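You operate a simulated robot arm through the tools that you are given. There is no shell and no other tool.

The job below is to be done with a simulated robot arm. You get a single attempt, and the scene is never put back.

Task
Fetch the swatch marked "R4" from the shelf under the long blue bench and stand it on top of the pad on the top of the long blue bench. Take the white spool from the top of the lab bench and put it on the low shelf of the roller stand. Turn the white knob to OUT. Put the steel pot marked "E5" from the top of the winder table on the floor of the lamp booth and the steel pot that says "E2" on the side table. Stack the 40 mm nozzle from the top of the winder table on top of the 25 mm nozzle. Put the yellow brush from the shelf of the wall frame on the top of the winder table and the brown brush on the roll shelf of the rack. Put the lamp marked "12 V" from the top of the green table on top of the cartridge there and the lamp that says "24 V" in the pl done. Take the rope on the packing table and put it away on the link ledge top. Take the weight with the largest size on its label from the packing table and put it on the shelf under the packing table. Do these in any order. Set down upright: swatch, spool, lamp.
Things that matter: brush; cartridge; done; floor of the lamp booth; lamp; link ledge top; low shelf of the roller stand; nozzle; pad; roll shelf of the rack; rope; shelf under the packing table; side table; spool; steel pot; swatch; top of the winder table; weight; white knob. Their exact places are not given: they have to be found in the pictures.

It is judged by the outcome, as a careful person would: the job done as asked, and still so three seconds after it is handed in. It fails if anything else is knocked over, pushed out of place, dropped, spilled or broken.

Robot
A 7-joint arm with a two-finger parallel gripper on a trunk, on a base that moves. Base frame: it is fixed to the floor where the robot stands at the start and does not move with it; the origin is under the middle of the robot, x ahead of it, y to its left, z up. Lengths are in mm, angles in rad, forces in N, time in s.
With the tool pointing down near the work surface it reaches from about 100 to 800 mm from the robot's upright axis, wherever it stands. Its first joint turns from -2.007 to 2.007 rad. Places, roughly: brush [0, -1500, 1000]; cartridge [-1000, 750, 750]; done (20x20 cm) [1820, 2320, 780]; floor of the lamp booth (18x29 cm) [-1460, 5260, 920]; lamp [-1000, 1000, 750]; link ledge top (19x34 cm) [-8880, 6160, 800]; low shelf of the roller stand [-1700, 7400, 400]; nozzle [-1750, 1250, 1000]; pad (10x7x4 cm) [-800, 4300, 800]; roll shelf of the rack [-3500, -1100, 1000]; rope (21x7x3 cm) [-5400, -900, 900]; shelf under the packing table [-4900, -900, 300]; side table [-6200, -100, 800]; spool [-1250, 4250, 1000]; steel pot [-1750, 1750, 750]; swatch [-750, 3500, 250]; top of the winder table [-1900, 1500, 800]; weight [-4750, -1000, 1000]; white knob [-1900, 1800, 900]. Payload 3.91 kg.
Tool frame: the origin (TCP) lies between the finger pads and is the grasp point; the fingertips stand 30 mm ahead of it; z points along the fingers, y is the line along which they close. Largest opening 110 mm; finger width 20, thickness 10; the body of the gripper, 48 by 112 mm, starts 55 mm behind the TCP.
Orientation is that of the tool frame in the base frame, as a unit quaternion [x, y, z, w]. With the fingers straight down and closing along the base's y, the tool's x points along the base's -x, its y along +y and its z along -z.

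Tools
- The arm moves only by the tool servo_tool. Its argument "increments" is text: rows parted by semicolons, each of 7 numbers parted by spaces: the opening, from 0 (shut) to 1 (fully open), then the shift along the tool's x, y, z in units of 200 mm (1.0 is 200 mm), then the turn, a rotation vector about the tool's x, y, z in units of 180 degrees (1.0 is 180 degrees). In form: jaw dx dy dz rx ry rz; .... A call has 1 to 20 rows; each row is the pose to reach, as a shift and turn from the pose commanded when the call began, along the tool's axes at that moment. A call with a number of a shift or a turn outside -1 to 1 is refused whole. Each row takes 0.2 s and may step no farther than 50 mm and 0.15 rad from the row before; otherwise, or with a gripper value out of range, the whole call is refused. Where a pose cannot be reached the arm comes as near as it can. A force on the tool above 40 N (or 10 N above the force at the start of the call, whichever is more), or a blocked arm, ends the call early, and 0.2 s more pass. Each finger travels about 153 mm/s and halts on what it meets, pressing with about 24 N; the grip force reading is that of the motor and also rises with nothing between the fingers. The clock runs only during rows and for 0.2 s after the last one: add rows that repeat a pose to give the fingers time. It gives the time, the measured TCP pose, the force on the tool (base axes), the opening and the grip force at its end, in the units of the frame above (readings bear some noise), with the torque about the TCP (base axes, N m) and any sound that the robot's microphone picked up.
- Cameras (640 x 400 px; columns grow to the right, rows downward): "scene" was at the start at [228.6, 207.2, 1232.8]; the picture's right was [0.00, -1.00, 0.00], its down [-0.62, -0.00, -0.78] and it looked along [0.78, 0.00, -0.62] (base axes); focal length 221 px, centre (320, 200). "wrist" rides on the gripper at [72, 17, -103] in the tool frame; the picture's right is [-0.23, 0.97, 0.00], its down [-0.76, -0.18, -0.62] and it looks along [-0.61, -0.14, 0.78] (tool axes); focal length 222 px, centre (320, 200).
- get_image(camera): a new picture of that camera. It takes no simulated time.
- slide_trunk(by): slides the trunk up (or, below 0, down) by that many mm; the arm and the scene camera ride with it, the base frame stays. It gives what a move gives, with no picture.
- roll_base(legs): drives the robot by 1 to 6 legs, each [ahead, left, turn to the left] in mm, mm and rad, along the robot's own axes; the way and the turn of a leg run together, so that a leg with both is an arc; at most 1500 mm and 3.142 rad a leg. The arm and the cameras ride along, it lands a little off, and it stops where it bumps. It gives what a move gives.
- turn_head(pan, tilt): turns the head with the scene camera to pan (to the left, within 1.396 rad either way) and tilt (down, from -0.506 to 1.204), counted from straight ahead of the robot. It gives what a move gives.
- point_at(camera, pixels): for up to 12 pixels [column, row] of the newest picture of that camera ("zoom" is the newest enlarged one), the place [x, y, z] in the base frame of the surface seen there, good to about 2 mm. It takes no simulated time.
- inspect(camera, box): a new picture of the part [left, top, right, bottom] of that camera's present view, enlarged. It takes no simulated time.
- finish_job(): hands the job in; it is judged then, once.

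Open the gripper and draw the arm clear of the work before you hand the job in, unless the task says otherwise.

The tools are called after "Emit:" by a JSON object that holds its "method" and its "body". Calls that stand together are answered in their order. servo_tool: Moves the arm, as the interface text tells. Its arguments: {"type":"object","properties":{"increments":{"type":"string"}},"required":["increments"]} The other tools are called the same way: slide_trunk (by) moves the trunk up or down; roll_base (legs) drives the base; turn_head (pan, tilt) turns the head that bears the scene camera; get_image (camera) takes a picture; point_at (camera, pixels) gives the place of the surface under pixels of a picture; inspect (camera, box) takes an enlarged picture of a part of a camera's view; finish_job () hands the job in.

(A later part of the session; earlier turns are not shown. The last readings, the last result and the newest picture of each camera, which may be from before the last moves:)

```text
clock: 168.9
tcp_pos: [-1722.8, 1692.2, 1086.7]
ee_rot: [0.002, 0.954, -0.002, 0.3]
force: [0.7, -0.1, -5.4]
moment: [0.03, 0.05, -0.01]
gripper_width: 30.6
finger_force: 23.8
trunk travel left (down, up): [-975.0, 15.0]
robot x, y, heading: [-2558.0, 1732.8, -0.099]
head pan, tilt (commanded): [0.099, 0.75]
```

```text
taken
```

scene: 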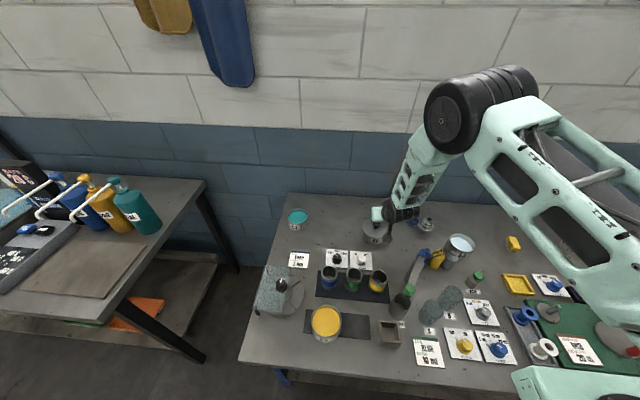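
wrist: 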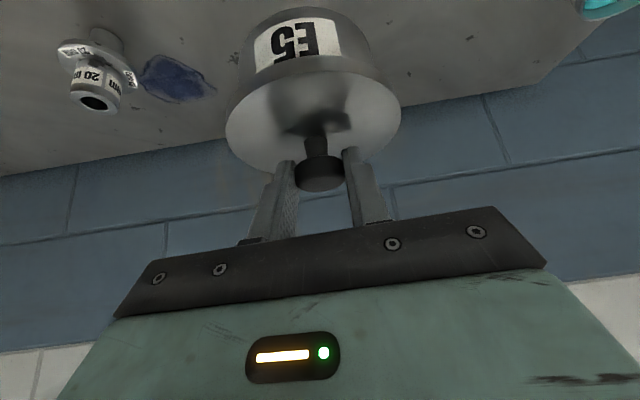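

The whole pot E5 hangs level from its knob. I shift north 90 mm to clear the dispenser and then retract.

Emit:
{"method": "servo_tool", "body": {"increments": "0 0 0.075 0 0 0 0; 0 0 0.15 0 0 0 0; 0 0 0.225 0 0 0 0; 0 0 0.3 0 0 0 0; 0 0 0.375 0 0 0 0; 0 0 0.45 0 0 0 0; 0 0.082 0.45 -0.057 0 0 0; 0 0.164 0.45 -0.114 0 0 0; 0 0.246 0.45 -0.172 0 0 0; 0 0.328 0.45 -0.229 0 0 0; 0 0.41 0.45 -0.286 0 0 0; 0 0.492 0.45 -0.343 0 0 0; 0 0.574 0.45 -0.4 0 0 0; 0 0.656 0.45 -0.458 0 0 0; 0 0.738 0.45 -0.515 0 0 0; 0 0.82 0.45 -0.572 0 0 0"}}

Emit:
{"method": "get_image", "body": {"camera": "scene"}}

```text
clock: 172.3
tcp_pos: [-1922.9, 1782.2, 1089.4]
ee_rot: [0.002, 0.954, -0.002, 0.299]
force: [-0.3, 0.8, -5.7]
moment: [-0.03, 0.1, 0.01]
gripper_width: 30.3
finger_force: 24.2
trunk travel left (down, up): [-975.0, 15.0]
robot x, y, heading: [-2559.6, 1733.5, -0.101]
head pan, tilt (commanded): [0.099, 0.75]
```

```text
taken
```

scene: 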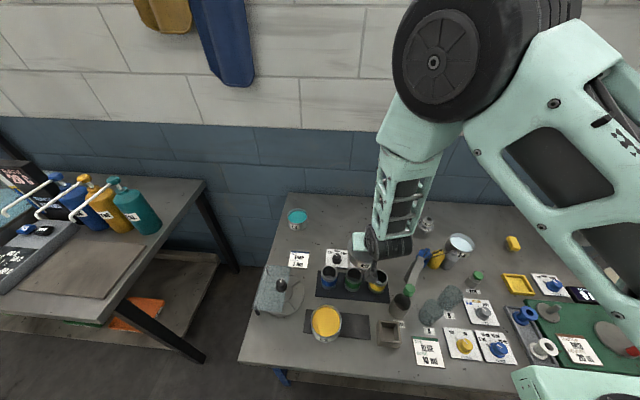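

I back the base away from the table and look north along the aisle.

Emit:
{"method": "roll_base", "body": {"legs": [[-320, 0, 0]]}}

Emit:
{"method": "turn_head", "body": {"pan": 1.39, "tilt": 0.45}}

Emit:
{"method": "get_image", "body": {"camera": "scene"}}

Emit:
{"method": "point_at", "body": {"camera": "scene", "pixels": [[20, 330], [60, 330], [100, 300], [150, 250], [200, 200], [300, 250], [360, 320], [420, 320], [310, 180], [290, 140], [250, 180], [40, 250]]}}

```text
clock: 174.4
tcp_pos: [-2238.1, 1814.1, 1089.4]
ee_rot: [0.001, 0.954, -0.001, 0.299]
force: [0.4, 0.1, -5.3]
moment: [-0.01, 0.06, 0.04]
gripper_width: 30.5
finger_force: 24.5
trunk travel left (down, up): [-975.0, 15.0]
robot x, y, heading: [-2874.0, 1767.8, -0.096]
head pan, tilt (commanded): [0.099, 0.75]
```

```text
clock: 175.9
tcp_pos: [-2238.5, 1814.6, 1088.3]
ee_rot: [0.0, 0.954, -0.001, 0.3]
force: [-0.1, -0.1, -6.0]
moment: [0.0, 0.08, -0.02]
gripper_width: 30.3
finger_force: 23.9
trunk travel left (down, up): [-975.0, 15.0]
robot x, y, heading: [-2876.6, 1766.2, -0.1]
head pan, tilt (commanded): [1.389, 0.45]
```

```text
taken
```

scene: 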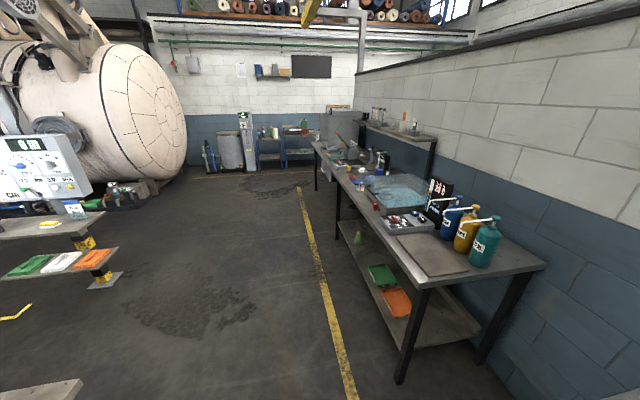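

```text
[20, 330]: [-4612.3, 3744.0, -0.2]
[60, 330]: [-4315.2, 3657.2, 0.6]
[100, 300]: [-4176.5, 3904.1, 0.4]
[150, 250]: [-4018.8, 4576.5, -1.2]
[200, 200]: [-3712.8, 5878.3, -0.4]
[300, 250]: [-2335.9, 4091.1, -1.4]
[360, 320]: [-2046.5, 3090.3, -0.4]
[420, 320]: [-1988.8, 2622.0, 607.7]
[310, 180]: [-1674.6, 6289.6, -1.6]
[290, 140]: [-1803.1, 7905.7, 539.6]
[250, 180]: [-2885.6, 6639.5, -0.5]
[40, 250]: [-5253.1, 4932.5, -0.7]
```

The aisle is clear. I strafe north alongside the lab bench.

Emit:
{"method": "roll_base", "body": {"legs": [[0, 1450, 0], [0, 1450, 0]]}}

Emit:
{"method": "turn_head", "body": {"pan": 0.5, "tilt": 0.4}}

Emit:
{"method": "get_image", "body": {"camera": "scene"}}

Emit:
{"method": "get_image", "body": {"camera": "wrist"}}

```text
clock: 189.9
tcp_pos: [-1962.0, 4706.5, 1088.5]
ee_rot: [-0.002, 0.954, 0.0, 0.3]
force: [0.2, 0.1, -5.6]
moment: [0.02, 0.06, 0.03]
gripper_width: 30.4
finger_force: 24.0
trunk travel left (down, up): [-975.0, 15.0]
robot x, y, heading: [-2600.6, 4653.3, -0.091]
head pan, tilt (commanded): [1.389, 0.45]
```

```text
clock: 191.1
tcp_pos: [-1962.3, 4706.3, 1088.0]
ee_rot: [-0.003, 0.954, 0.0, 0.299]
force: [-0.4, -0.7, -4.8]
moment: [0.0, 0.04, -0.01]
gripper_width: 30.5
finger_force: 23.7
trunk travel left (down, up): [-975.0, 15.0]
robot x, y, heading: [-2598.1, 4652.6, -0.093]
head pan, tilt (commanded): [0.499, 0.4]
```

```text
taken
```

scene: 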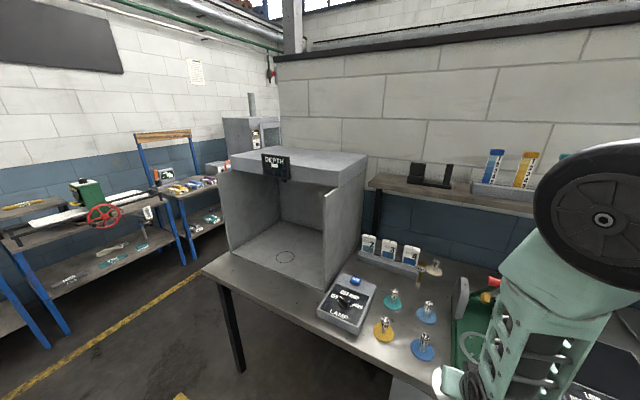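

```text
taken
```

wrist: 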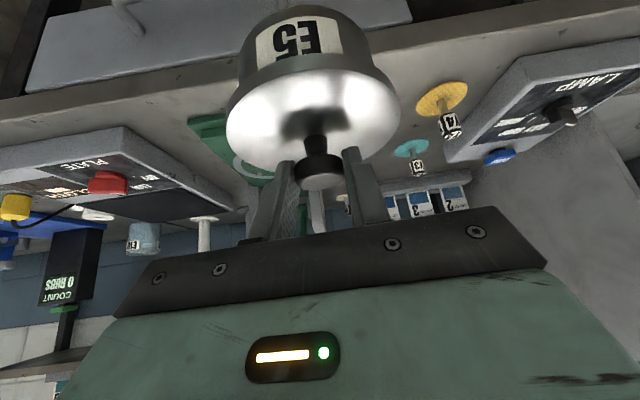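

The lamp booth's open front faces us, with a small circle on its floor at (286,257). I measure the booth.

Emit:
{"method": "inspect", "body": {"camera": "scene", "box": [200, 130, 390, 300]}}

Emit:
{"method": "point_at", "body": {"camera": "scene", "pixels": [[286, 257], [240, 250], [320, 285], [315, 235], [270, 222], [325, 200], [278, 170], [232, 200], [290, 195], [230, 160], [330, 180], [355, 240]]}}

```text
2.35 times, centred on (295, 215) of scene
```

zoom: 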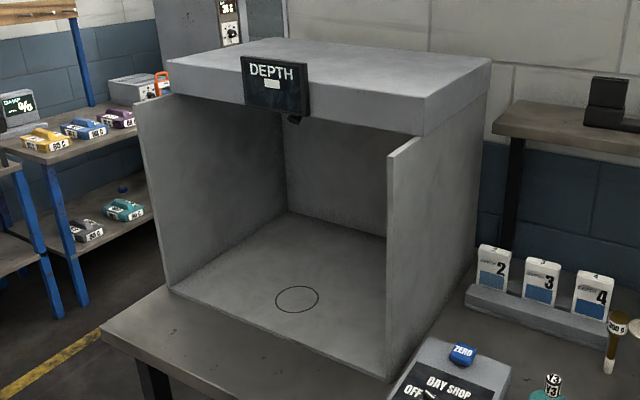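

```text
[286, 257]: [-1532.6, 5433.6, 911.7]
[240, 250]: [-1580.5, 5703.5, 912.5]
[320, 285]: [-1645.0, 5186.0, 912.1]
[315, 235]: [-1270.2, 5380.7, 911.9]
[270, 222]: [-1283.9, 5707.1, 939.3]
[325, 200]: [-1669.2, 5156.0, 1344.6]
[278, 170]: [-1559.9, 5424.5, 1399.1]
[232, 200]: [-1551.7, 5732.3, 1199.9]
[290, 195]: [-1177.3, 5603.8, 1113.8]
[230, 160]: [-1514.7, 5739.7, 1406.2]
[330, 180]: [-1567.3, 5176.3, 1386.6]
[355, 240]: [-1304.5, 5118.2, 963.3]
```

Floor of the booth is at z≈912; the target zone around (-1460,5260) lies in its right half, circle mark at (-1532,5434). I strafe left 610 and then drive forward 280 to bring the pot to the booth's opening.

Emit:
{"method": "roll_base", "body": {"legs": [[0, 610, 0], [270, 0, 0]]}}

Emit:
{"method": "turn_head", "body": {"pan": 0.15, "tilt": 0.55}}

Emit:
{"method": "get_image", "body": {"camera": "scene"}}

Emit:
{"method": "get_image", "body": {"camera": "wrist"}}

```text
clock: 196.1
tcp_pos: [-1633.1, 5286.3, 1087.9]
ee_rot: [0.0, 0.954, -0.001, 0.299]
force: [0.8, -0.5, -6.0]
moment: [-0.03, 0.04, 0.03]
gripper_width: 30.6
finger_force: 23.8
trunk travel left (down, up): [-975.0, 15.0]
robot x, y, heading: [-2269.7, 5236.3, -0.098]
head pan, tilt (commanded): [0.499, 0.4]
```

```text
clock: 196.9
tcp_pos: [-1633.3, 5286.8, 1087.0]
ee_rot: [0.0, 0.954, -0.001, 0.3]
force: [0.4, 1.5, -5.6]
moment: [0.01, 0.05, 0.02]
gripper_width: 30.5
finger_force: 23.7
trunk travel left (down, up): [-975.0, 15.0]
robot x, y, heading: [-2266.9, 5238.6, -0.097]
head pan, tilt (commanded): [0.15, 0.55]
```

```text
taken
```

scene: 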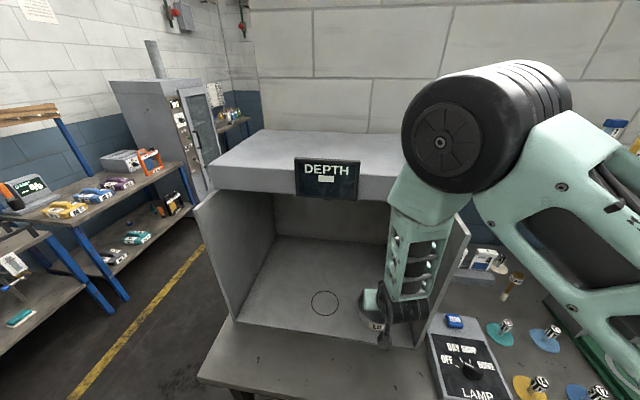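

```text
taken
```

wrist: 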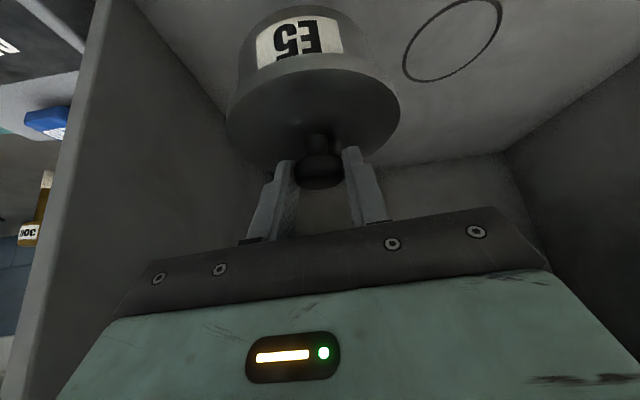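

I measure the elbow, forearm and roof edge to be sure they clear.

Emit:
{"method": "point_at", "body": {"camera": "scene", "pixels": [[440, 145], [520, 130], [420, 205], [415, 240], [395, 310], [375, 320], [320, 180], [380, 205], [250, 175], [440, 280], [470, 235], [325, 302]]}}

```text
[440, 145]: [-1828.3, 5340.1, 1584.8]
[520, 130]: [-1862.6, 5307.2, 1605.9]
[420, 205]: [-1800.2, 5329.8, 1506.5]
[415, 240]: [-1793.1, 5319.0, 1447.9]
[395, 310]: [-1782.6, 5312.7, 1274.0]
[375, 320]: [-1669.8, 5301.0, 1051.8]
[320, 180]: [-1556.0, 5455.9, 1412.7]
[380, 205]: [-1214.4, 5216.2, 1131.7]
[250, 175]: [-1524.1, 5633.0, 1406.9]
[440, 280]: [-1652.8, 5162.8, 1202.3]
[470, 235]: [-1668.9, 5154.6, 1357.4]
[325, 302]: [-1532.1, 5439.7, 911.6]
```

The forearm is nearly upright at x≈-1790, so I back the base 50 mm to make the arm stretch flatter, then reach into the booth.

Emit:
{"method": "roll_base", "body": {"legs": [[-50, 0, 0]]}}

Emit:
{"method": "servo_tool", "body": {"increments": "0 -0.0534 -0.005 0.0713 0 0 0; 0 -0.1068 -0.01 0.1425 0 0 0; 0 -0.1603 -0.015 0.2138 0 0 0; 0 -0.2137 -0.02 0.285 0 0 0; 0 -0.2671 -0.025 0.3563 0 0 0; 0 -0.3205 -0.03 0.4275 0 0 0; 0 -0.3739 -0.035 0.4988 0 0 0; 0 -0.4273 -0.04 0.57 0 0 0; 0 -0.4808 -0.045 0.6413 0 0 0; 0 -0.5342 -0.05 0.7125 0 0 0; 0 -0.5876 -0.055 0.7838 0 0 0; 0 -0.641 -0.06 0.855 0 0 0"}}

Emit:
{"method": "get_image", "body": {"camera": "scene"}}

Emit:
{"method": "get_image", "body": {"camera": "wrist"}}

```text
clock: 197.8
tcp_pos: [-1683.1, 5290.5, 1087.7]
ee_rot: [0.0, 0.954, -0.001, 0.3]
force: [0.1, -0.5, -6.2]
moment: [0.0, 0.03, 0.02]
gripper_width: 30.8
finger_force: 24.3
trunk travel left (down, up): [-975.0, 15.0]
robot x, y, heading: [-2321.7, 5243.9, -0.095]
head pan, tilt (commanded): [0.15, 0.55]
```

```text
clock: 200.4
tcp_pos: [-1480.1, 5279.2, 1022.4]
ee_rot: [-0.001, 0.954, -0.001, 0.3]
force: [-0.4, -0.2, -6.6]
moment: [-0.01, 0.05, 0.03]
gripper_width: 30.6
finger_force: 24.2
trunk travel left (down, up): [-975.0, 15.0]
robot x, y, heading: [-2322.0, 5241.3, -0.098]
head pan, tilt (commanded): [0.15, 0.55]
```

```text
taken
```

scene: 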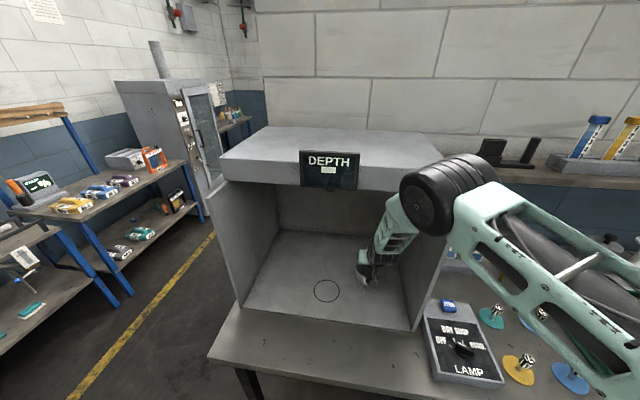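

```text
taken
```

wrist: 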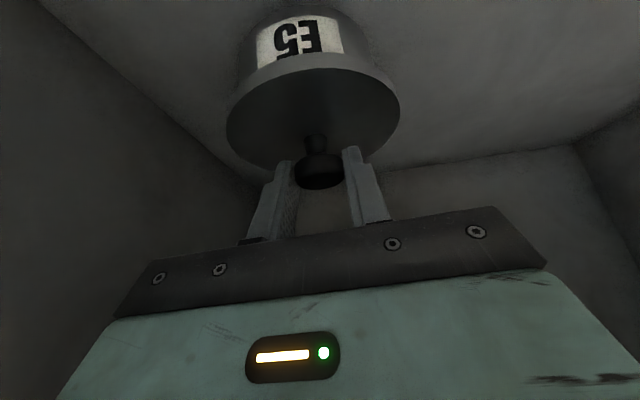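

Inside the booth. I lower 16 mm, then mm by mm to contact.

Emit:
{"method": "servo_tool", "body": {"increments": "0 0.0143 0 0.0205 0 0 0; 0 0.0286 0 0.041 0 0 0; 0 0.0429 0 0.0615 0 0 0; 0 0.0486 0 0.0697 0 0 0; 0 0.0515 0 0.0738 0 0 0"}}

Emit:
{"method": "get_image", "body": {"camera": "wrist"}}

```text
clock: 201.6
tcp_pos: [-1479.0, 5280.6, 1004.5]
ee_rot: [0.001, 0.953, -0.001, 0.302]
force: [-1.2, -0.1, 10.3]
moment: [-0.01, 0.38, -0.02]
gripper_width: 30.6
finger_force: 24.4
trunk travel left (down, up): [-975.0, 15.0]
robot x, y, heading: [-2321.9, 5245.5, -0.099]
head pan, tilt (commanded): [0.15, 0.55]
heard: snap
```

```text
taken
```

wrist: 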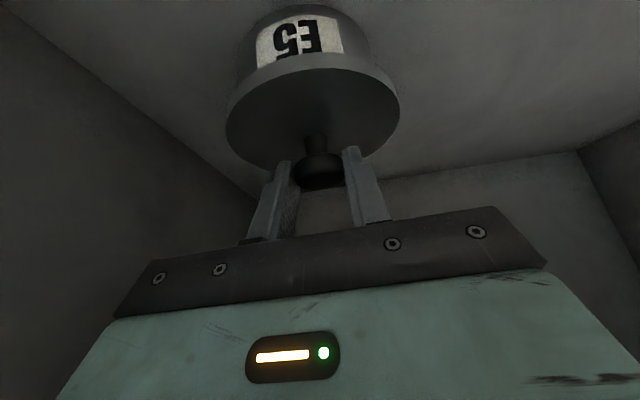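

Contact at 10 N. I relieve slightly and open the fingers.

Emit:
{"method": "servo_tool", "body": {"increments": "0 -0.002 0 -0.003 0 0 0; 0.35 -0.002 0 -0.003 0 0 0; 0.5 -0.002 0 -0.003 0 0 0; 0.5 -0.002 0 -0.003 0 0 0"}}

Emit:
{"method": "servo_tool", "body": {"increments": "0.5 0 0 -0.08 0 0 0; 0.5 0 0 -0.16 0 0 0; 0.5 0.02 0 -0.26 0 0 0; 0.5 0.08 0 -0.36 0 0 0; 0.5 0.15 0 -0.45 0 0 0"}}

Emit:
{"method": "get_image", "body": {"camera": "wrist"}}

Emit:
{"method": "get_image", "body": {"camera": "scene"}}

```text
clock: 202.6
tcp_pos: [-1480.3, 5280.4, 1004.4]
ee_rot: [-0.001, 0.954, -0.001, 0.3]
force: [0.5, -0.1, 0.7]
moment: [-0.02, -0.01, -0.01]
gripper_width: 55.0
finger_force: 0.1
trunk travel left (down, up): [-975.0, 15.0]
robot x, y, heading: [-2318.1, 5243.0, -0.096]
head pan, tilt (commanded): [0.15, 0.55]
heard: snap
```

```text
clock: 203.8
tcp_pos: [-1555.7, 5278.9, 1059.7]
ee_rot: [0.001, 0.954, -0.001, 0.3]
force: [0.0, 0.3, 0.3]
moment: [0.01, -0.02, 0.04]
gripper_width: 54.8
finger_force: 0.0
trunk travel left (down, up): [-975.0, 15.0]
robot x, y, heading: [-2322.6, 5241.1, -0.099]
head pan, tilt (commanded): [0.15, 0.55]
```

```text
taken
```

wrist: 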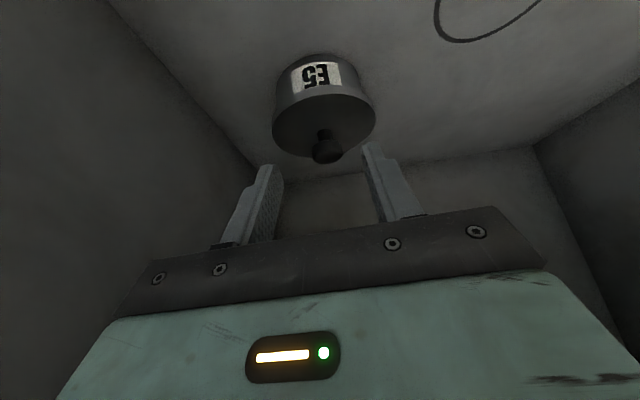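

```text
taken
```

scene: 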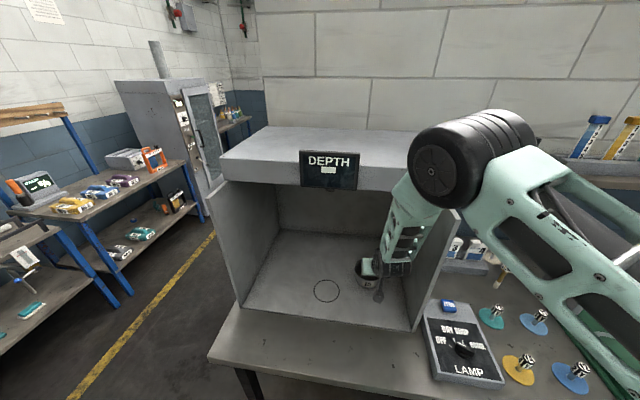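

E5 stands in the booth. I draw the arm out and drive back along the bench toward the spool area.

Emit:
{"method": "servo_tool", "body": {"increments": "0.5 0.1 0 -0.1 0 0 0; 0.5 0.2 0 -0.2 0 0 0; 0.5 0.3 0 -0.3 0 0 0; 0.5 0.4 0 -0.35 0 0 0"}}

Emit:
{"method": "roll_base", "body": {"legs": [[-200, 0, 0], [0, -950, 0]]}}

Emit:
{"method": "turn_head", "body": {"pan": 0.0, "tilt": 0.6}}

Emit:
{"method": "get_image", "body": {"camera": "scene"}}

```text
clock: 204.8
tcp_pos: [-1663.8, 5279.3, 1073.0]
ee_rot: [0.0, 0.954, -0.001, 0.3]
force: [0.2, -0.3, 0.0]
moment: [-0.01, 0.02, 0.0]
gripper_width: 55.2
finger_force: 0.0
trunk travel left (down, up): [-975.0, 15.0]
robot x, y, heading: [-2320.1, 5240.0, -0.095]
head pan, tilt (commanded): [0.15, 0.55]
```

```text
clock: 211.0
tcp_pos: [-1957.2, 4350.3, 1071.5]
ee_rot: [-0.001, 0.954, 0.0, 0.3]
force: [0.4, 0.0, 0.5]
moment: [0.0, -0.03, -0.03]
gripper_width: 55.1
finger_force: 0.0
trunk travel left (down, up): [-975.0, 15.0]
robot x, y, heading: [-2615.4, 4312.7, -0.098]
head pan, tilt (commanded): [0.15, 0.55]
```

```text
clock: 211.7
tcp_pos: [-1956.8, 4349.2, 1072.7]
ee_rot: [-0.001, 0.954, 0.0, 0.299]
force: [0.8, -0.5, -0.2]
moment: [0.0, -0.01, -0.02]
gripper_width: 55.3
finger_force: 0.0
trunk travel left (down, up): [-975.0, 15.0]
robot x, y, heading: [-2612.3, 4307.5, -0.103]
head pan, tilt (commanded): [0.0, 0.6]
```

```text
taken
```

scene: 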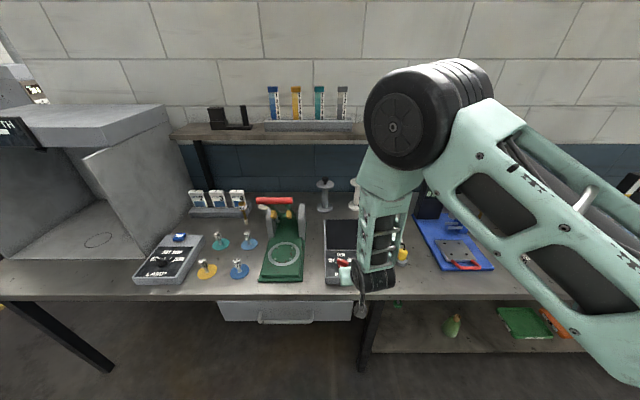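

I see spools near (324,195) and (355,195), partly hidden by the forearm. I enlarge.

Emit:
{"method": "inspect", "body": {"camera": "scene", "box": [290, 160, 440, 260]}}

Emit:
{"method": "point_at", "body": {"camera": "zoom", "pixels": [[145, 100], [145, 150], [145, 210], [280, 110], [280, 150], [275, 190], [560, 200], [330, 260]]}}

```text
4.00 times, centred on (365, 210) of scene
```

zoom: 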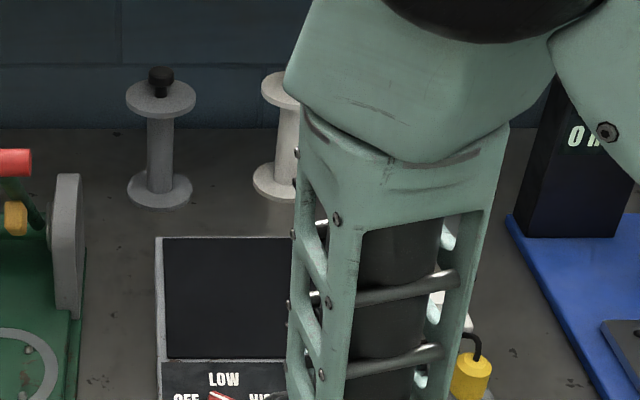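

```text
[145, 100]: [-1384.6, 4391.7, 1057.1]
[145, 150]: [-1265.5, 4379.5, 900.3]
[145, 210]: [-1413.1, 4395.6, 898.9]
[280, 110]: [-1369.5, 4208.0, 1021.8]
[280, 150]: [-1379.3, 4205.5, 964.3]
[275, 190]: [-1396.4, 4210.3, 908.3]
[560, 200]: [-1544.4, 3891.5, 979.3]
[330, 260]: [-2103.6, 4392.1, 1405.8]
```

White spool ≈ (-1360,4205), z 900 to about 1060. I measure the objects in front of it and the shelf above.

Emit:
{"method": "point_at", "body": {"camera": "scene", "pixels": [[330, 225], [330, 250], [352, 222], [335, 282], [290, 240], [300, 205], [280, 138], [340, 133], [402, 255], [450, 220], [245, 212], [300, 270]]}}

Emit:
{"method": "roll_base", "body": {"legs": [[0, 180, 0]]}}

Emit:
{"method": "inspect", "body": {"camera": "scene", "box": [300, 140, 500, 300]}}

```text
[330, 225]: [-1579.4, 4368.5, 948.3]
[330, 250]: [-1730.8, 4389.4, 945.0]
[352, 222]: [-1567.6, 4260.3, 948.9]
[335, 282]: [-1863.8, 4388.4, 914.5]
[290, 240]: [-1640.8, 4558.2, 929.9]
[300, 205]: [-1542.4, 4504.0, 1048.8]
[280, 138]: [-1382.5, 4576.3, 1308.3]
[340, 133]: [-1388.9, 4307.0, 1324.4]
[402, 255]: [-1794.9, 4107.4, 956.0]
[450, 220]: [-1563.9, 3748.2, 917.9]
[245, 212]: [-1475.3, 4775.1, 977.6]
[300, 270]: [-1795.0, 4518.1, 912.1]
```

```text
clock: 213.2
tcp_pos: [-1939.3, 4527.2, 1072.9]
ee_rot: [0.001, 0.954, -0.001, 0.3]
force: [0.1, -0.4, -0.7]
moment: [-0.01, -0.02, 0.01]
gripper_width: 55.3
finger_force: 0.0
trunk travel left (down, up): [-975.0, 15.0]
robot x, y, heading: [-2597.3, 4495.0, -0.096]
head pan, tilt (commanded): [0.0, 0.6]
```

```text
2.50 times, centred on (400, 220) of scene
```

zoom: 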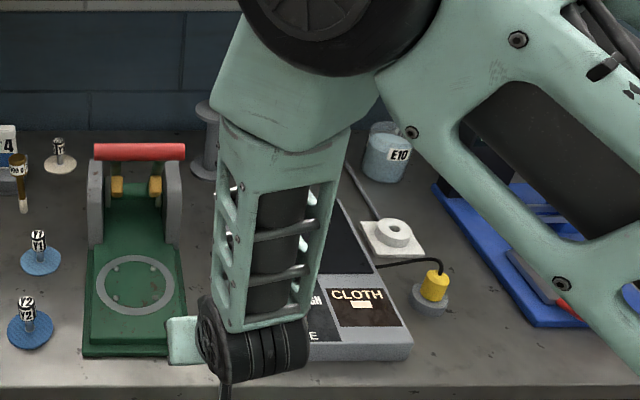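

The arm hides the white spool; I move right 520 so that it appears to the left of the arm.

Emit:
{"method": "roll_base", "body": {"legs": [[0, -520, 0]]}}

Emit:
{"method": "get_image", "body": {"camera": "scene"}}

Emit:
{"method": "inspect", "body": {"camera": "scene", "box": [200, 140, 380, 290]}}

```text
clock: 216.2
tcp_pos: [-1991.8, 4010.1, 1071.7]
ee_rot: [0.001, 0.954, -0.001, 0.3]
force: [0.5, -0.4, 0.7]
moment: [-0.01, 0.02, 0.0]
gripper_width: 55.0
finger_force: 0.1
trunk travel left (down, up): [-975.0, 15.0]
robot x, y, heading: [-2649.4, 3974.8, -0.103]
head pan, tilt (commanded): [0.0, 0.6]
```

```text
taken
```

scene: 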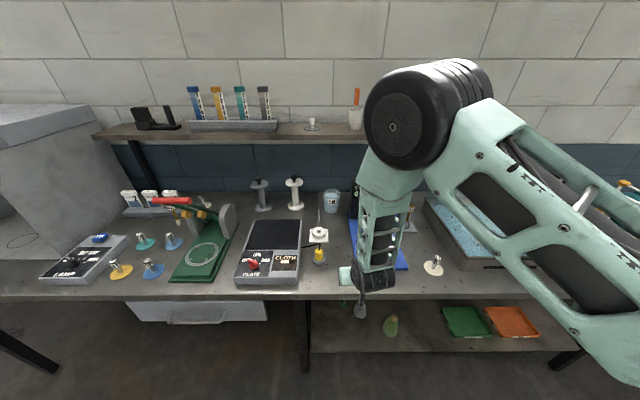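

```text
2.67 times, centred on (290, 215) of scene
```

zoom: 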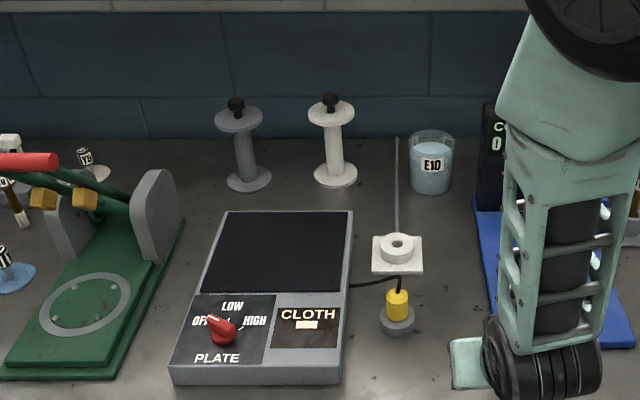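

The white spool stands at zoom (333,140) with a black knob on top. I measure its parts and the plate box.

Emit:
{"method": "point_at", "body": {"camera": "zoom", "pixels": [[332, 98], [332, 116], [332, 150], [323, 150], [343, 150], [335, 182], [312, 112], [353, 112], [317, 175], [355, 175], [352, 212], [345, 380]]}}

Emit:
{"method": "inspect", "body": {"camera": "scene", "box": [265, 165, 329, 220]}}

```text
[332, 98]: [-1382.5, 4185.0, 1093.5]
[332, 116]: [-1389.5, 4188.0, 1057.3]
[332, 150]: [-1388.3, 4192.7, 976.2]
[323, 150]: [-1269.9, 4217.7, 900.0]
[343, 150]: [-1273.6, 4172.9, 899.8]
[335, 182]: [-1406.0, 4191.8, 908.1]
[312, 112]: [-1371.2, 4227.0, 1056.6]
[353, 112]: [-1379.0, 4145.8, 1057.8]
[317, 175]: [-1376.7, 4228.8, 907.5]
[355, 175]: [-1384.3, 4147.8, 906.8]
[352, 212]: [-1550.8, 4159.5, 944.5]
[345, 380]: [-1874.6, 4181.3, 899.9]
```

```text
7.27 times, centred on (297, 192) of scene
```

zoom: 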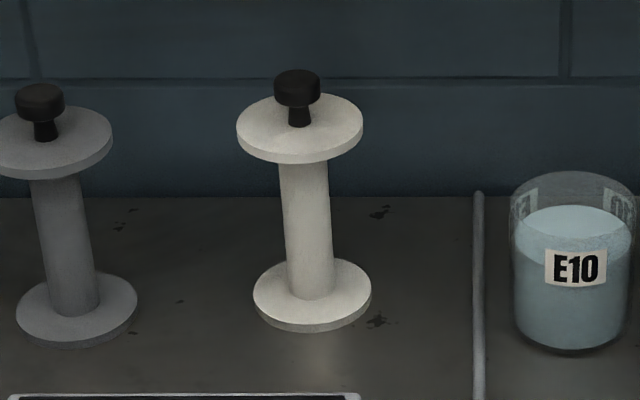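

White spool: centre ≈ (-1373,4188), core about 32 mm thick, flanges 84 mm (z 900–910 and 1047–1057). I'll grip the core with the tool nearly horizontal; first I tilt the tool to 75° here in free space.

Emit:
{"method": "servo_tool", "body": {"increments": "0.65 0 0 0 0 -0.04 0; 0.65 0 0 0 0 -0.08 0; 0.65 0 0 0 0 -0.12 0; 0.65 0 0 0 0 -0.16 0; 0.65 0 0 0 0 -0.2 0; 0.65 0 0 0 0 -0.222 0; 0.65 0 0 0 0 -0.222 0"}}

Emit:
{"method": "get_image", "body": {"camera": "wrist"}}

Emit:
{"method": "get_image", "body": {"camera": "scene"}}

```text
clock: 217.8
tcp_pos: [-1992.1, 4010.8, 1071.5]
ee_rot: [0.001, 0.794, -0.001, 0.608]
force: [-0.5, 0.2, 0.0]
moment: [-0.02, 0.01, -0.01]
gripper_width: 71.7
finger_force: 0.1
trunk travel left (down, up): [-975.0, 15.0]
robot x, y, heading: [-2650.1, 3973.8, -0.1]
head pan, tilt (commanded): [0.0, 0.6]
```

```text
taken
```

wrist: 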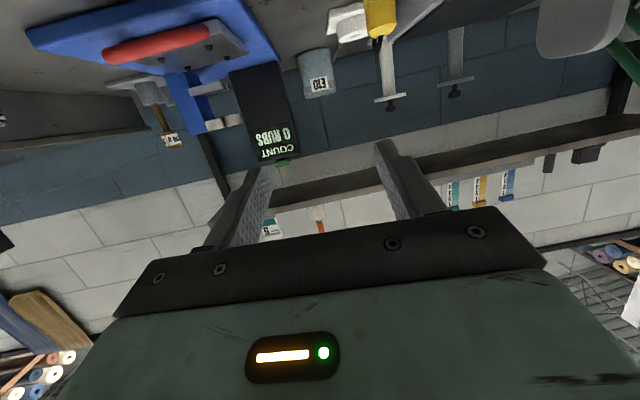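

```text
taken
```

scene: 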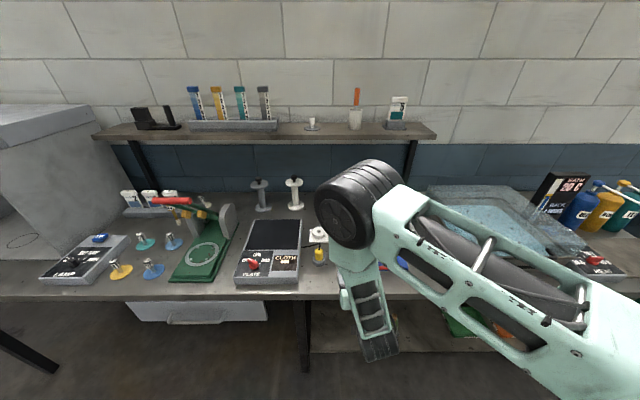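

I check how low the wrist/forearm bottom is relative to the TCP in this posture.

Emit:
{"method": "point_at", "body": {"camera": "scene", "pixels": [[380, 358], [365, 355], [395, 350], [345, 300], [370, 320], [390, 300]]}}

```text
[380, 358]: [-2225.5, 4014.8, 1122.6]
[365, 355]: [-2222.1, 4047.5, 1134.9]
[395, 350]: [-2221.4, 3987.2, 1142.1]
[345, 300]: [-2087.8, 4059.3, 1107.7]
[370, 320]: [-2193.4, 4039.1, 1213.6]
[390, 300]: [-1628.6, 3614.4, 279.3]
```

Clear. I strafe left 230 and drive forward 330.

Emit:
{"method": "roll_base", "body": {"legs": [[0, 225, 0], [330, 0, 0]]}}

Emit:
{"method": "get_image", "body": {"camera": "wrist"}}

Emit:
{"method": "get_image", "body": {"camera": "scene"}}

```text
clock: 221.3
tcp_pos: [-1642.6, 4198.5, 1072.5]
ee_rot: [0.0, 0.794, -0.001, 0.608]
force: [-1.0, -1.0, -0.4]
moment: [-0.04, -0.02, -0.01]
gripper_width: 71.4
finger_force: 0.1
trunk travel left (down, up): [-975.0, 15.0]
robot x, y, heading: [-2298.6, 4161.8, -0.097]
head pan, tilt (commanded): [0.0, 0.6]
```

```text
taken
```

wrist: 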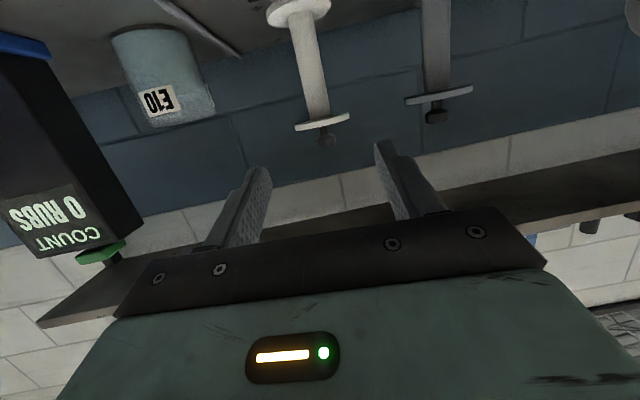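

```text
taken
```

scene: 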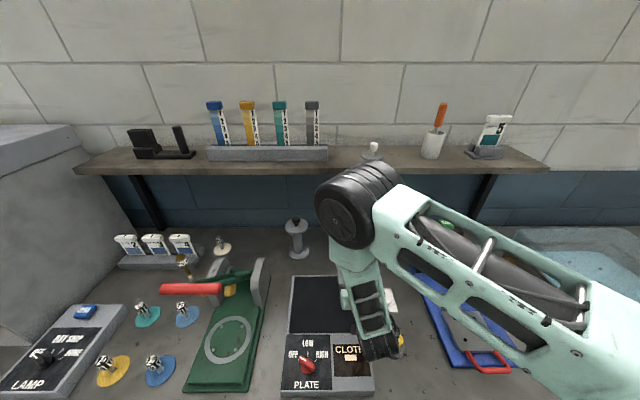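

The spool is ahead in the wrist view at (312,65). I measure its core there.

Emit:
{"method": "point_at", "body": {"camera": "wrist", "pixels": [[308, 50], [298, 50], [318, 50], [314, 85], [304, 85], [324, 85], [300, 15], [322, 123], [297, 128], [348, 120], [325, 140]]}}

```text
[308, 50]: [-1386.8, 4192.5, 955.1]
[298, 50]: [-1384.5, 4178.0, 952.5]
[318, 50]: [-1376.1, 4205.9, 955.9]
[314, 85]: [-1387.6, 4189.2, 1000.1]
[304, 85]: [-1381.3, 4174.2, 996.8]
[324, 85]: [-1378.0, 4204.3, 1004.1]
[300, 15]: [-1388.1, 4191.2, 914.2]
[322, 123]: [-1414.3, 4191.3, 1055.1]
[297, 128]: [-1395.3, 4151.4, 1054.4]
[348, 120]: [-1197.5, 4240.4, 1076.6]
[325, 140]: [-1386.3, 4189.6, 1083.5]
```

Core axis ≈ (-1372,4190). The plate box in front (top 948) means I should come in high, so I'll grip at z≈1018, just under the top flange. First stage: to 130 mm short.

Emit:
{"method": "servo_tool", "body": {"increments": "0.65 0.0154 -0.0085 0.152 0 0 0; 0.65 0.0308 -0.017 0.304 0 0 0; 0.65 0.0462 -0.0255 0.456 0 0 0; 0.65 0.0616 -0.034 0.608 0 0 0; 0.65 0.077 -0.0425 0.7595 0 0 0; 0.65 0.077 -0.0425 0.7595 0 0 0"}}

Emit:
{"method": "get_image", "body": {"camera": "wrist"}}

Emit:
{"method": "get_image", "body": {"camera": "scene"}}

```text
clock: 222.7
tcp_pos: [-1500.5, 4188.3, 1017.6]
ee_rot: [0.001, 0.794, -0.001, 0.608]
force: [-0.1, 0.7, -0.2]
moment: [0.01, 0.0, 0.0]
gripper_width: 71.4
finger_force: 0.1
trunk travel left (down, up): [-975.0, 15.0]
robot x, y, heading: [-2301.0, 4159.1, -0.102]
head pan, tilt (commanded): [0.0, 0.6]
```

```text
taken
```

wrist: 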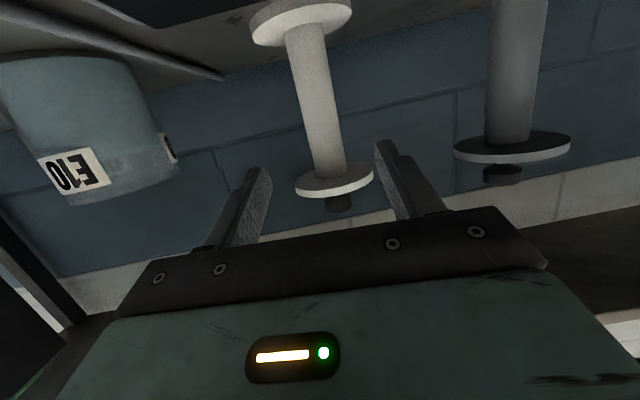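

```text
taken
```

scene: 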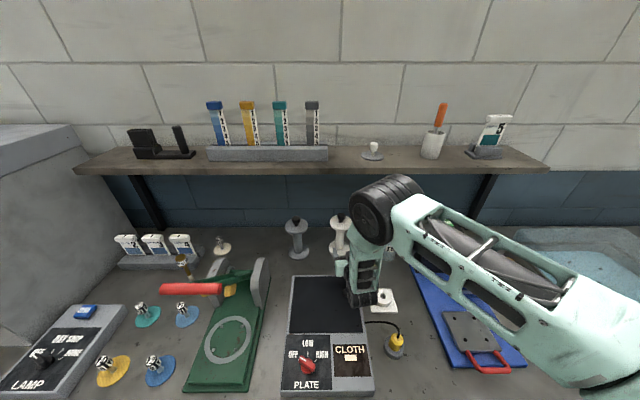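

Aligned with the core and below the top flange. I advance 128 mm horizontally and close.

Emit:
{"method": "servo_tool", "body": {"increments": "0.65 -0.024 0.004 0.088 0 0 0; 0.65 -0.048 0.007 0.177 0 0 0; 0.65 -0.072 0.009 0.265 0 0 0; 0.65 -0.096 0.009 0.353 0 0 0; 0.65 -0.12 0.009 0.442 0 0 0; 0.65 -0.144 0.009 0.53 0 0 0; 0.65 -0.167 0.009 0.618 0 0 0; 0.65 -0.167 0.009 0.618 0 0 0"}}

Emit:
{"method": "get_image", "body": {"camera": "wrist"}}

```text
clock: 224.5
tcp_pos: [-1373.2, 4190.8, 1017.5]
ee_rot: [-0.001, 0.795, 0.0, 0.607]
force: [-0.4, 0.3, -0.3]
moment: [-0.01, 0.02, 0.01]
gripper_width: 71.6
finger_force: 0.2
trunk travel left (down, up): [-975.0, 15.0]
robot x, y, heading: [-2300.8, 4162.3, -0.098]
head pan, tilt (commanded): [0.0, 0.6]
```

```text
taken
```

wrist: 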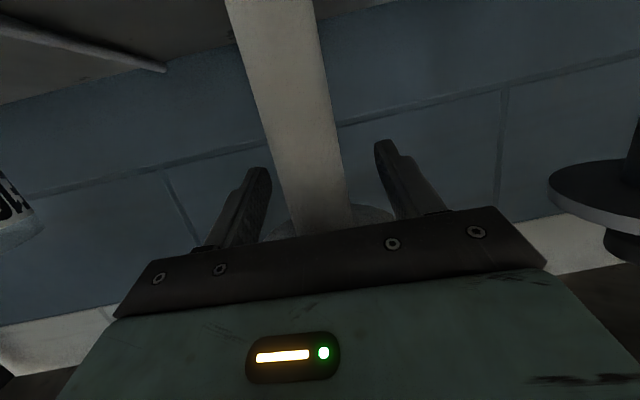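

The core stands between the fingers. I close and test-lift a few mm.

Emit:
{"method": "servo_tool", "body": {"increments": "0.3 0 0 0 0 0 0; 0 0 0 0 0 0 0; 0 0 0 0 0 0 0; 0 0 0 0 0 0 0; 0 0 0 0 0 0 0"}}

Emit:
{"method": "servo_tool", "body": {"increments": "0 -0.012 0 -0.0033 0 0 0; 0 -0.024 0 -0.0065 0 0 0; 0 -0.036 0 -0.0098 0 0 0; 0 -0.048 0 -0.013 0 0 0; 0 -0.072 0 -0.02 0 0 0; 0 -0.096 0 -0.026 0 0 0"}}

Emit:
{"method": "get_image", "body": {"camera": "wrist"}}

```text
clock: 225.7
tcp_pos: [-1371.2, 4190.8, 1017.6]
ee_rot: [0.001, 0.795, -0.002, 0.607]
force: [0.3, 0.1, 0.9]
moment: [0.07, -0.02, 0.0]
gripper_width: 37.8
finger_force: 24.1
trunk travel left (down, up): [-975.0, 15.0]
robot x, y, heading: [-2299.1, 4162.8, -0.1]
head pan, tilt (commanded): [0.0, 0.6]
```

```text
clock: 227.1
tcp_pos: [-1372.4, 4190.9, 1037.7]
ee_rot: [0.001, 0.794, -0.001, 0.608]
force: [0.6, -0.2, -1.1]
moment: [-0.03, -0.01, 0.0]
gripper_width: 37.5
finger_force: 23.7
trunk travel left (down, up): [-975.0, 15.0]
robot x, y, heading: [-2301.3, 4166.2, -0.106]
head pan, tilt (commanded): [0.0, 0.6]
```

```text
taken
```

wrist: 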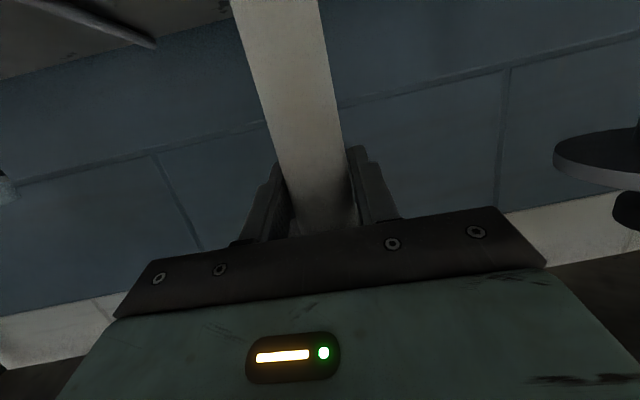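

Spool is held (37.5 mm). I lift 50 mm more and draw back 150 mm.

Emit:
{"method": "servo_tool", "body": {"increments": "0 -0.04 0 -0.011 0 0 0; 0 -0.08 0 -0.022 0 0 0; 0 -0.12 0 -0.033 0 0 0; 0 -0.16 0 -0.043 0 0 0; 0 -0.2 0 -0.054 0 0 0; 0 -0.241 0 -0.065 0 0 0; 0 -0.217 0 -0.155 0 0 0; 0 -0.192 0 -0.246 0 0 0; 0 -0.168 0 -0.336 0 0 0; 0 -0.143 0 -0.427 0 0 0; 0 -0.119 0 -0.517 0 0 0; 0 -0.094 0 -0.608 0 0 0; 0 -0.07 0 -0.698 0 0 0; 0 -0.045 0 -0.789 0 0 0"}}

Emit:
{"method": "get_image", "body": {"camera": "scene"}}

Emit:
{"method": "get_image", "body": {"camera": "wrist"}}

```text
clock: 230.1
tcp_pos: [-1521.3, 4190.8, 1088.4]
ee_rot: [0.001, 0.793, -0.001, 0.609]
force: [0.1, -0.8, -1.2]
moment: [-0.04, 0.02, -0.01]
gripper_width: 37.7
finger_force: 24.7
trunk travel left (down, up): [-975.0, 15.0]
robot x, y, heading: [-2298.8, 4161.5, -0.1]
head pan, tilt (commanded): [0.0, 0.6]
```

```text
taken
```

scene: 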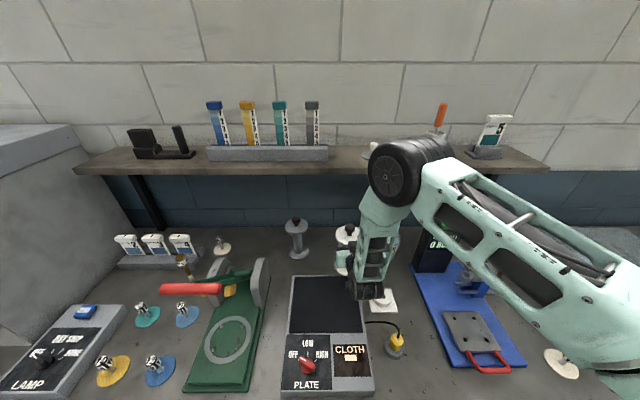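

```text
taken
```

wrist: 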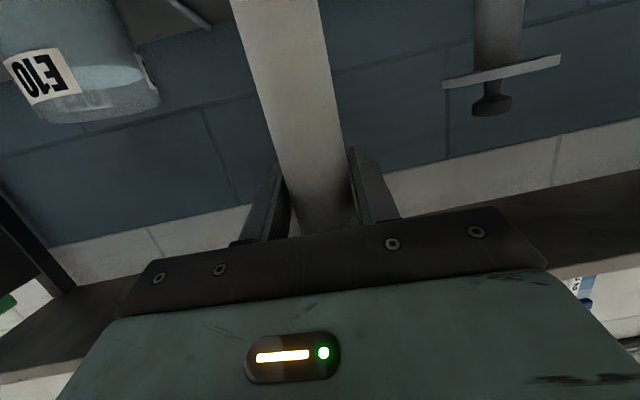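

The spool is free of the bench. I back out, turn to face north and drive toward the roller stand.

Emit:
{"method": "roll_base", "body": {"legs": [[-450, 0, 0], [0, 0, 1.57], [1300, 0, 0]]}}

Emit:
{"method": "turn_head", "body": {"pan": -0.2, "tilt": 0.35}}

Emit:
{"method": "get_image", "body": {"camera": "scene"}}

Emit:
{"method": "get_image", "body": {"camera": "wrist"}}

```text
clock: 242.8
tcp_pos: [-2620.5, 6272.8, 1087.7]
ee_rot: [-0.557, 0.565, 0.426, 0.434]
force: [0.3, -0.2, -1.1]
moment: [-0.01, -0.02, -0.02]
gripper_width: 37.7
finger_force: 24.0
trunk travel left (down, up): [-975.0, 15.0]
robot x, y, heading: [-2600.9, 5494.9, 1.454]
head pan, tilt (commanded): [0.0, 0.6]
```

```text
clock: 243.5
tcp_pos: [-2620.3, 6274.0, 1087.8]
ee_rot: [-0.556, 0.566, 0.425, 0.435]
force: [0.5, 0.4, -0.5]
moment: [-0.02, 0.02, -0.03]
gripper_width: 37.4
finger_force: 24.1
trunk travel left (down, up): [-975.0, 15.0]
robot x, y, heading: [-2605.2, 5491.0, 1.461]
head pan, tilt (commanded): [-0.201, 0.351]
```

```text
taken
```

scene: 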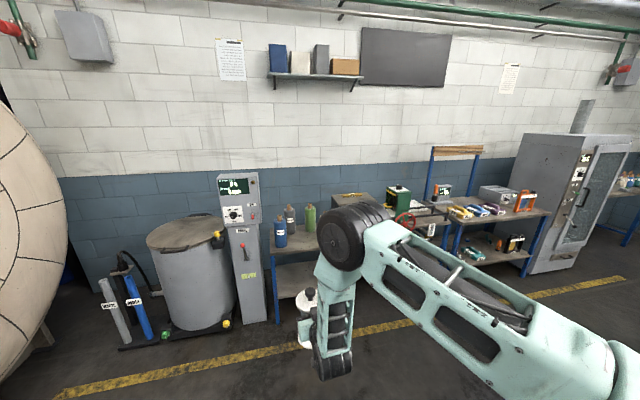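

```text
taken
```

wrist: 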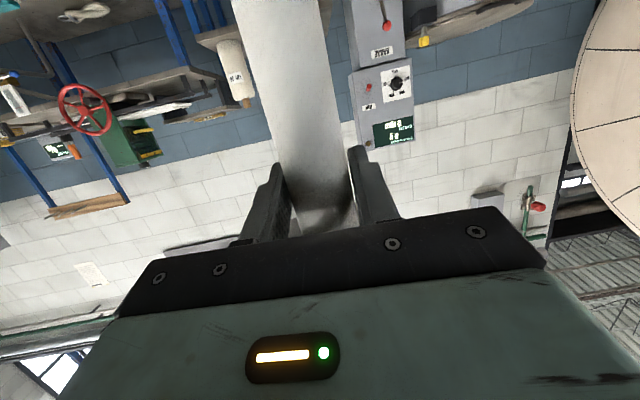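

The roller stand with the red wheel is at right, partly behind the arm. I drive forward 450 and strafe right for a clear view.

Emit:
{"method": "roll_base", "body": {"legs": [[450, 0, 0], [0, -450, 0]]}}

Emit:
{"method": "turn_head", "body": {"pan": -0.1, "tilt": 0.5}}

Emit:
{"method": "get_image", "body": {"camera": "scene"}}

```text
clock: 248.6
tcp_pos: [-2124.4, 6669.6, 1087.2]
ee_rot: [-0.557, 0.566, 0.426, 0.433]
force: [-0.4, 0.3, -0.6]
moment: [0.0, 0.0, -0.03]
gripper_width: 37.7
finger_force: 24.4
trunk travel left (down, up): [-975.0, 15.0]
robot x, y, heading: [-2108.2, 5886.6, 1.457]
head pan, tilt (commanded): [-0.201, 0.351]
```

```text
clock: 249.2
tcp_pos: [-2123.3, 6670.2, 1088.3]
ee_rot: [-0.557, 0.566, 0.426, 0.433]
force: [1.4, 0.8, -1.4]
moment: [-0.02, -0.02, -0.02]
gripper_width: 37.3
finger_force: 24.4
trunk travel left (down, up): [-975.0, 15.0]
robot x, y, heading: [-2104.3, 5890.2, 1.461]
head pan, tilt (commanded): [-0.099, 0.499]
```

```text
taken
```

scene: 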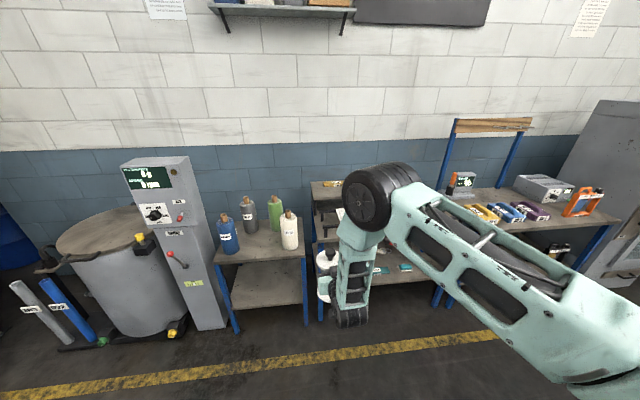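

I turn right 0.5 rad so that the stand appears left of the arm.

Emit:
{"method": "roll_base", "body": {"legs": [[0, 0, -0.55]]}}

Emit:
{"method": "turn_head", "body": {"pan": 0.25, "tilt": 0.5}}

Emit:
{"method": "get_image", "body": {"camera": "scene"}}

Emit:
{"method": "inspect", "body": {"camera": "scene", "box": [200, 140, 420, 300]}}

```text
clock: 251.2
tcp_pos: [-1710.3, 6562.5, 1087.9]
ee_rot: [-0.381, 0.696, 0.292, 0.534]
force: [-0.3, -0.5, -1.0]
moment: [0.0, -0.02, -0.02]
gripper_width: 37.4
finger_force: 23.6
trunk travel left (down, up): [-975.0, 15.0]
robot x, y, heading: [-2105.2, 5891.0, 0.904]
head pan, tilt (commanded): [-0.099, 0.499]
```

```text
clock: 252.0
tcp_pos: [-1709.8, 6562.7, 1088.0]
ee_rot: [-0.381, 0.696, 0.292, 0.534]
force: [0.2, -0.9, -1.1]
moment: [-0.01, -0.02, 0.02]
gripper_width: 37.4
finger_force: 23.6
trunk travel left (down, up): [-975.0, 15.0]
robot x, y, heading: [-2106.4, 5889.9, 0.901]
head pan, tilt (commanded): [0.25, 0.499]
```

```text
taken
```

scene: 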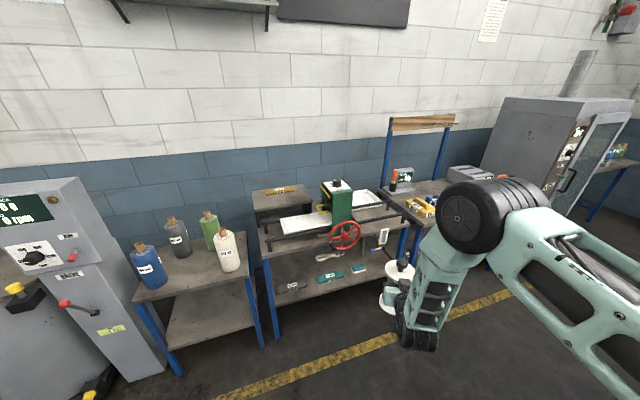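

```text
2.50 times, centred on (310, 220) of scene
```

zoom: 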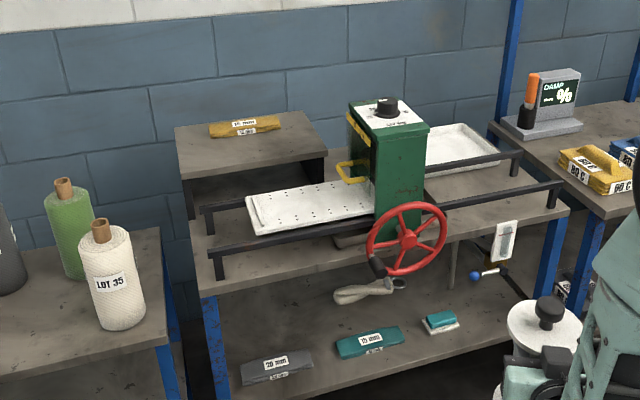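

The roller stand's low shelf holds a few small items. I measure its surface, free spots and the top above it.

Emit:
{"method": "point_at", "body": {"camera": "zoom", "pixels": [[250, 340], [300, 320], [400, 350], [470, 300], [500, 330], [440, 370], [280, 390], [400, 300], [410, 240], [490, 275], [220, 300], [570, 215]]}}

Emit:
{"method": "point_at", "body": {"camera": "scene", "pixels": [[275, 290], [300, 298], [340, 290], [370, 275], [385, 262], [275, 340], [268, 250], [400, 228], [330, 255], [310, 260], [355, 268], [380, 285]]}}

```text
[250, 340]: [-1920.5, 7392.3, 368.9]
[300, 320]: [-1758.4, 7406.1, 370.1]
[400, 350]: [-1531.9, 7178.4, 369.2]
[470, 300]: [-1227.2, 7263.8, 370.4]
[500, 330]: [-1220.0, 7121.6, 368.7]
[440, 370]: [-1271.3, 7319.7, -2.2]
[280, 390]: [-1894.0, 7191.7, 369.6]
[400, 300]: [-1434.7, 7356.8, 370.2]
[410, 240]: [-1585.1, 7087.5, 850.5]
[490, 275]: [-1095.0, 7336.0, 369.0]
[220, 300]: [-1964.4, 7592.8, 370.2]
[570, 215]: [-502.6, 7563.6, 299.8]
```

```text
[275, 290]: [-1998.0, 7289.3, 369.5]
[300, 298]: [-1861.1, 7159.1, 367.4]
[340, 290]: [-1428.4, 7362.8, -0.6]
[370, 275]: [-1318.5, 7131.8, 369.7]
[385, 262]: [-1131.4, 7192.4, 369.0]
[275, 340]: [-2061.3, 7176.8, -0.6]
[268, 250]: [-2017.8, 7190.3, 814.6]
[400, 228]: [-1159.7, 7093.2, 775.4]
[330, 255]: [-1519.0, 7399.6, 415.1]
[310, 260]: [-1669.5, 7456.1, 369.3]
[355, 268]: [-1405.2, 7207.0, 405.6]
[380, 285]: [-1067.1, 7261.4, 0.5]
```

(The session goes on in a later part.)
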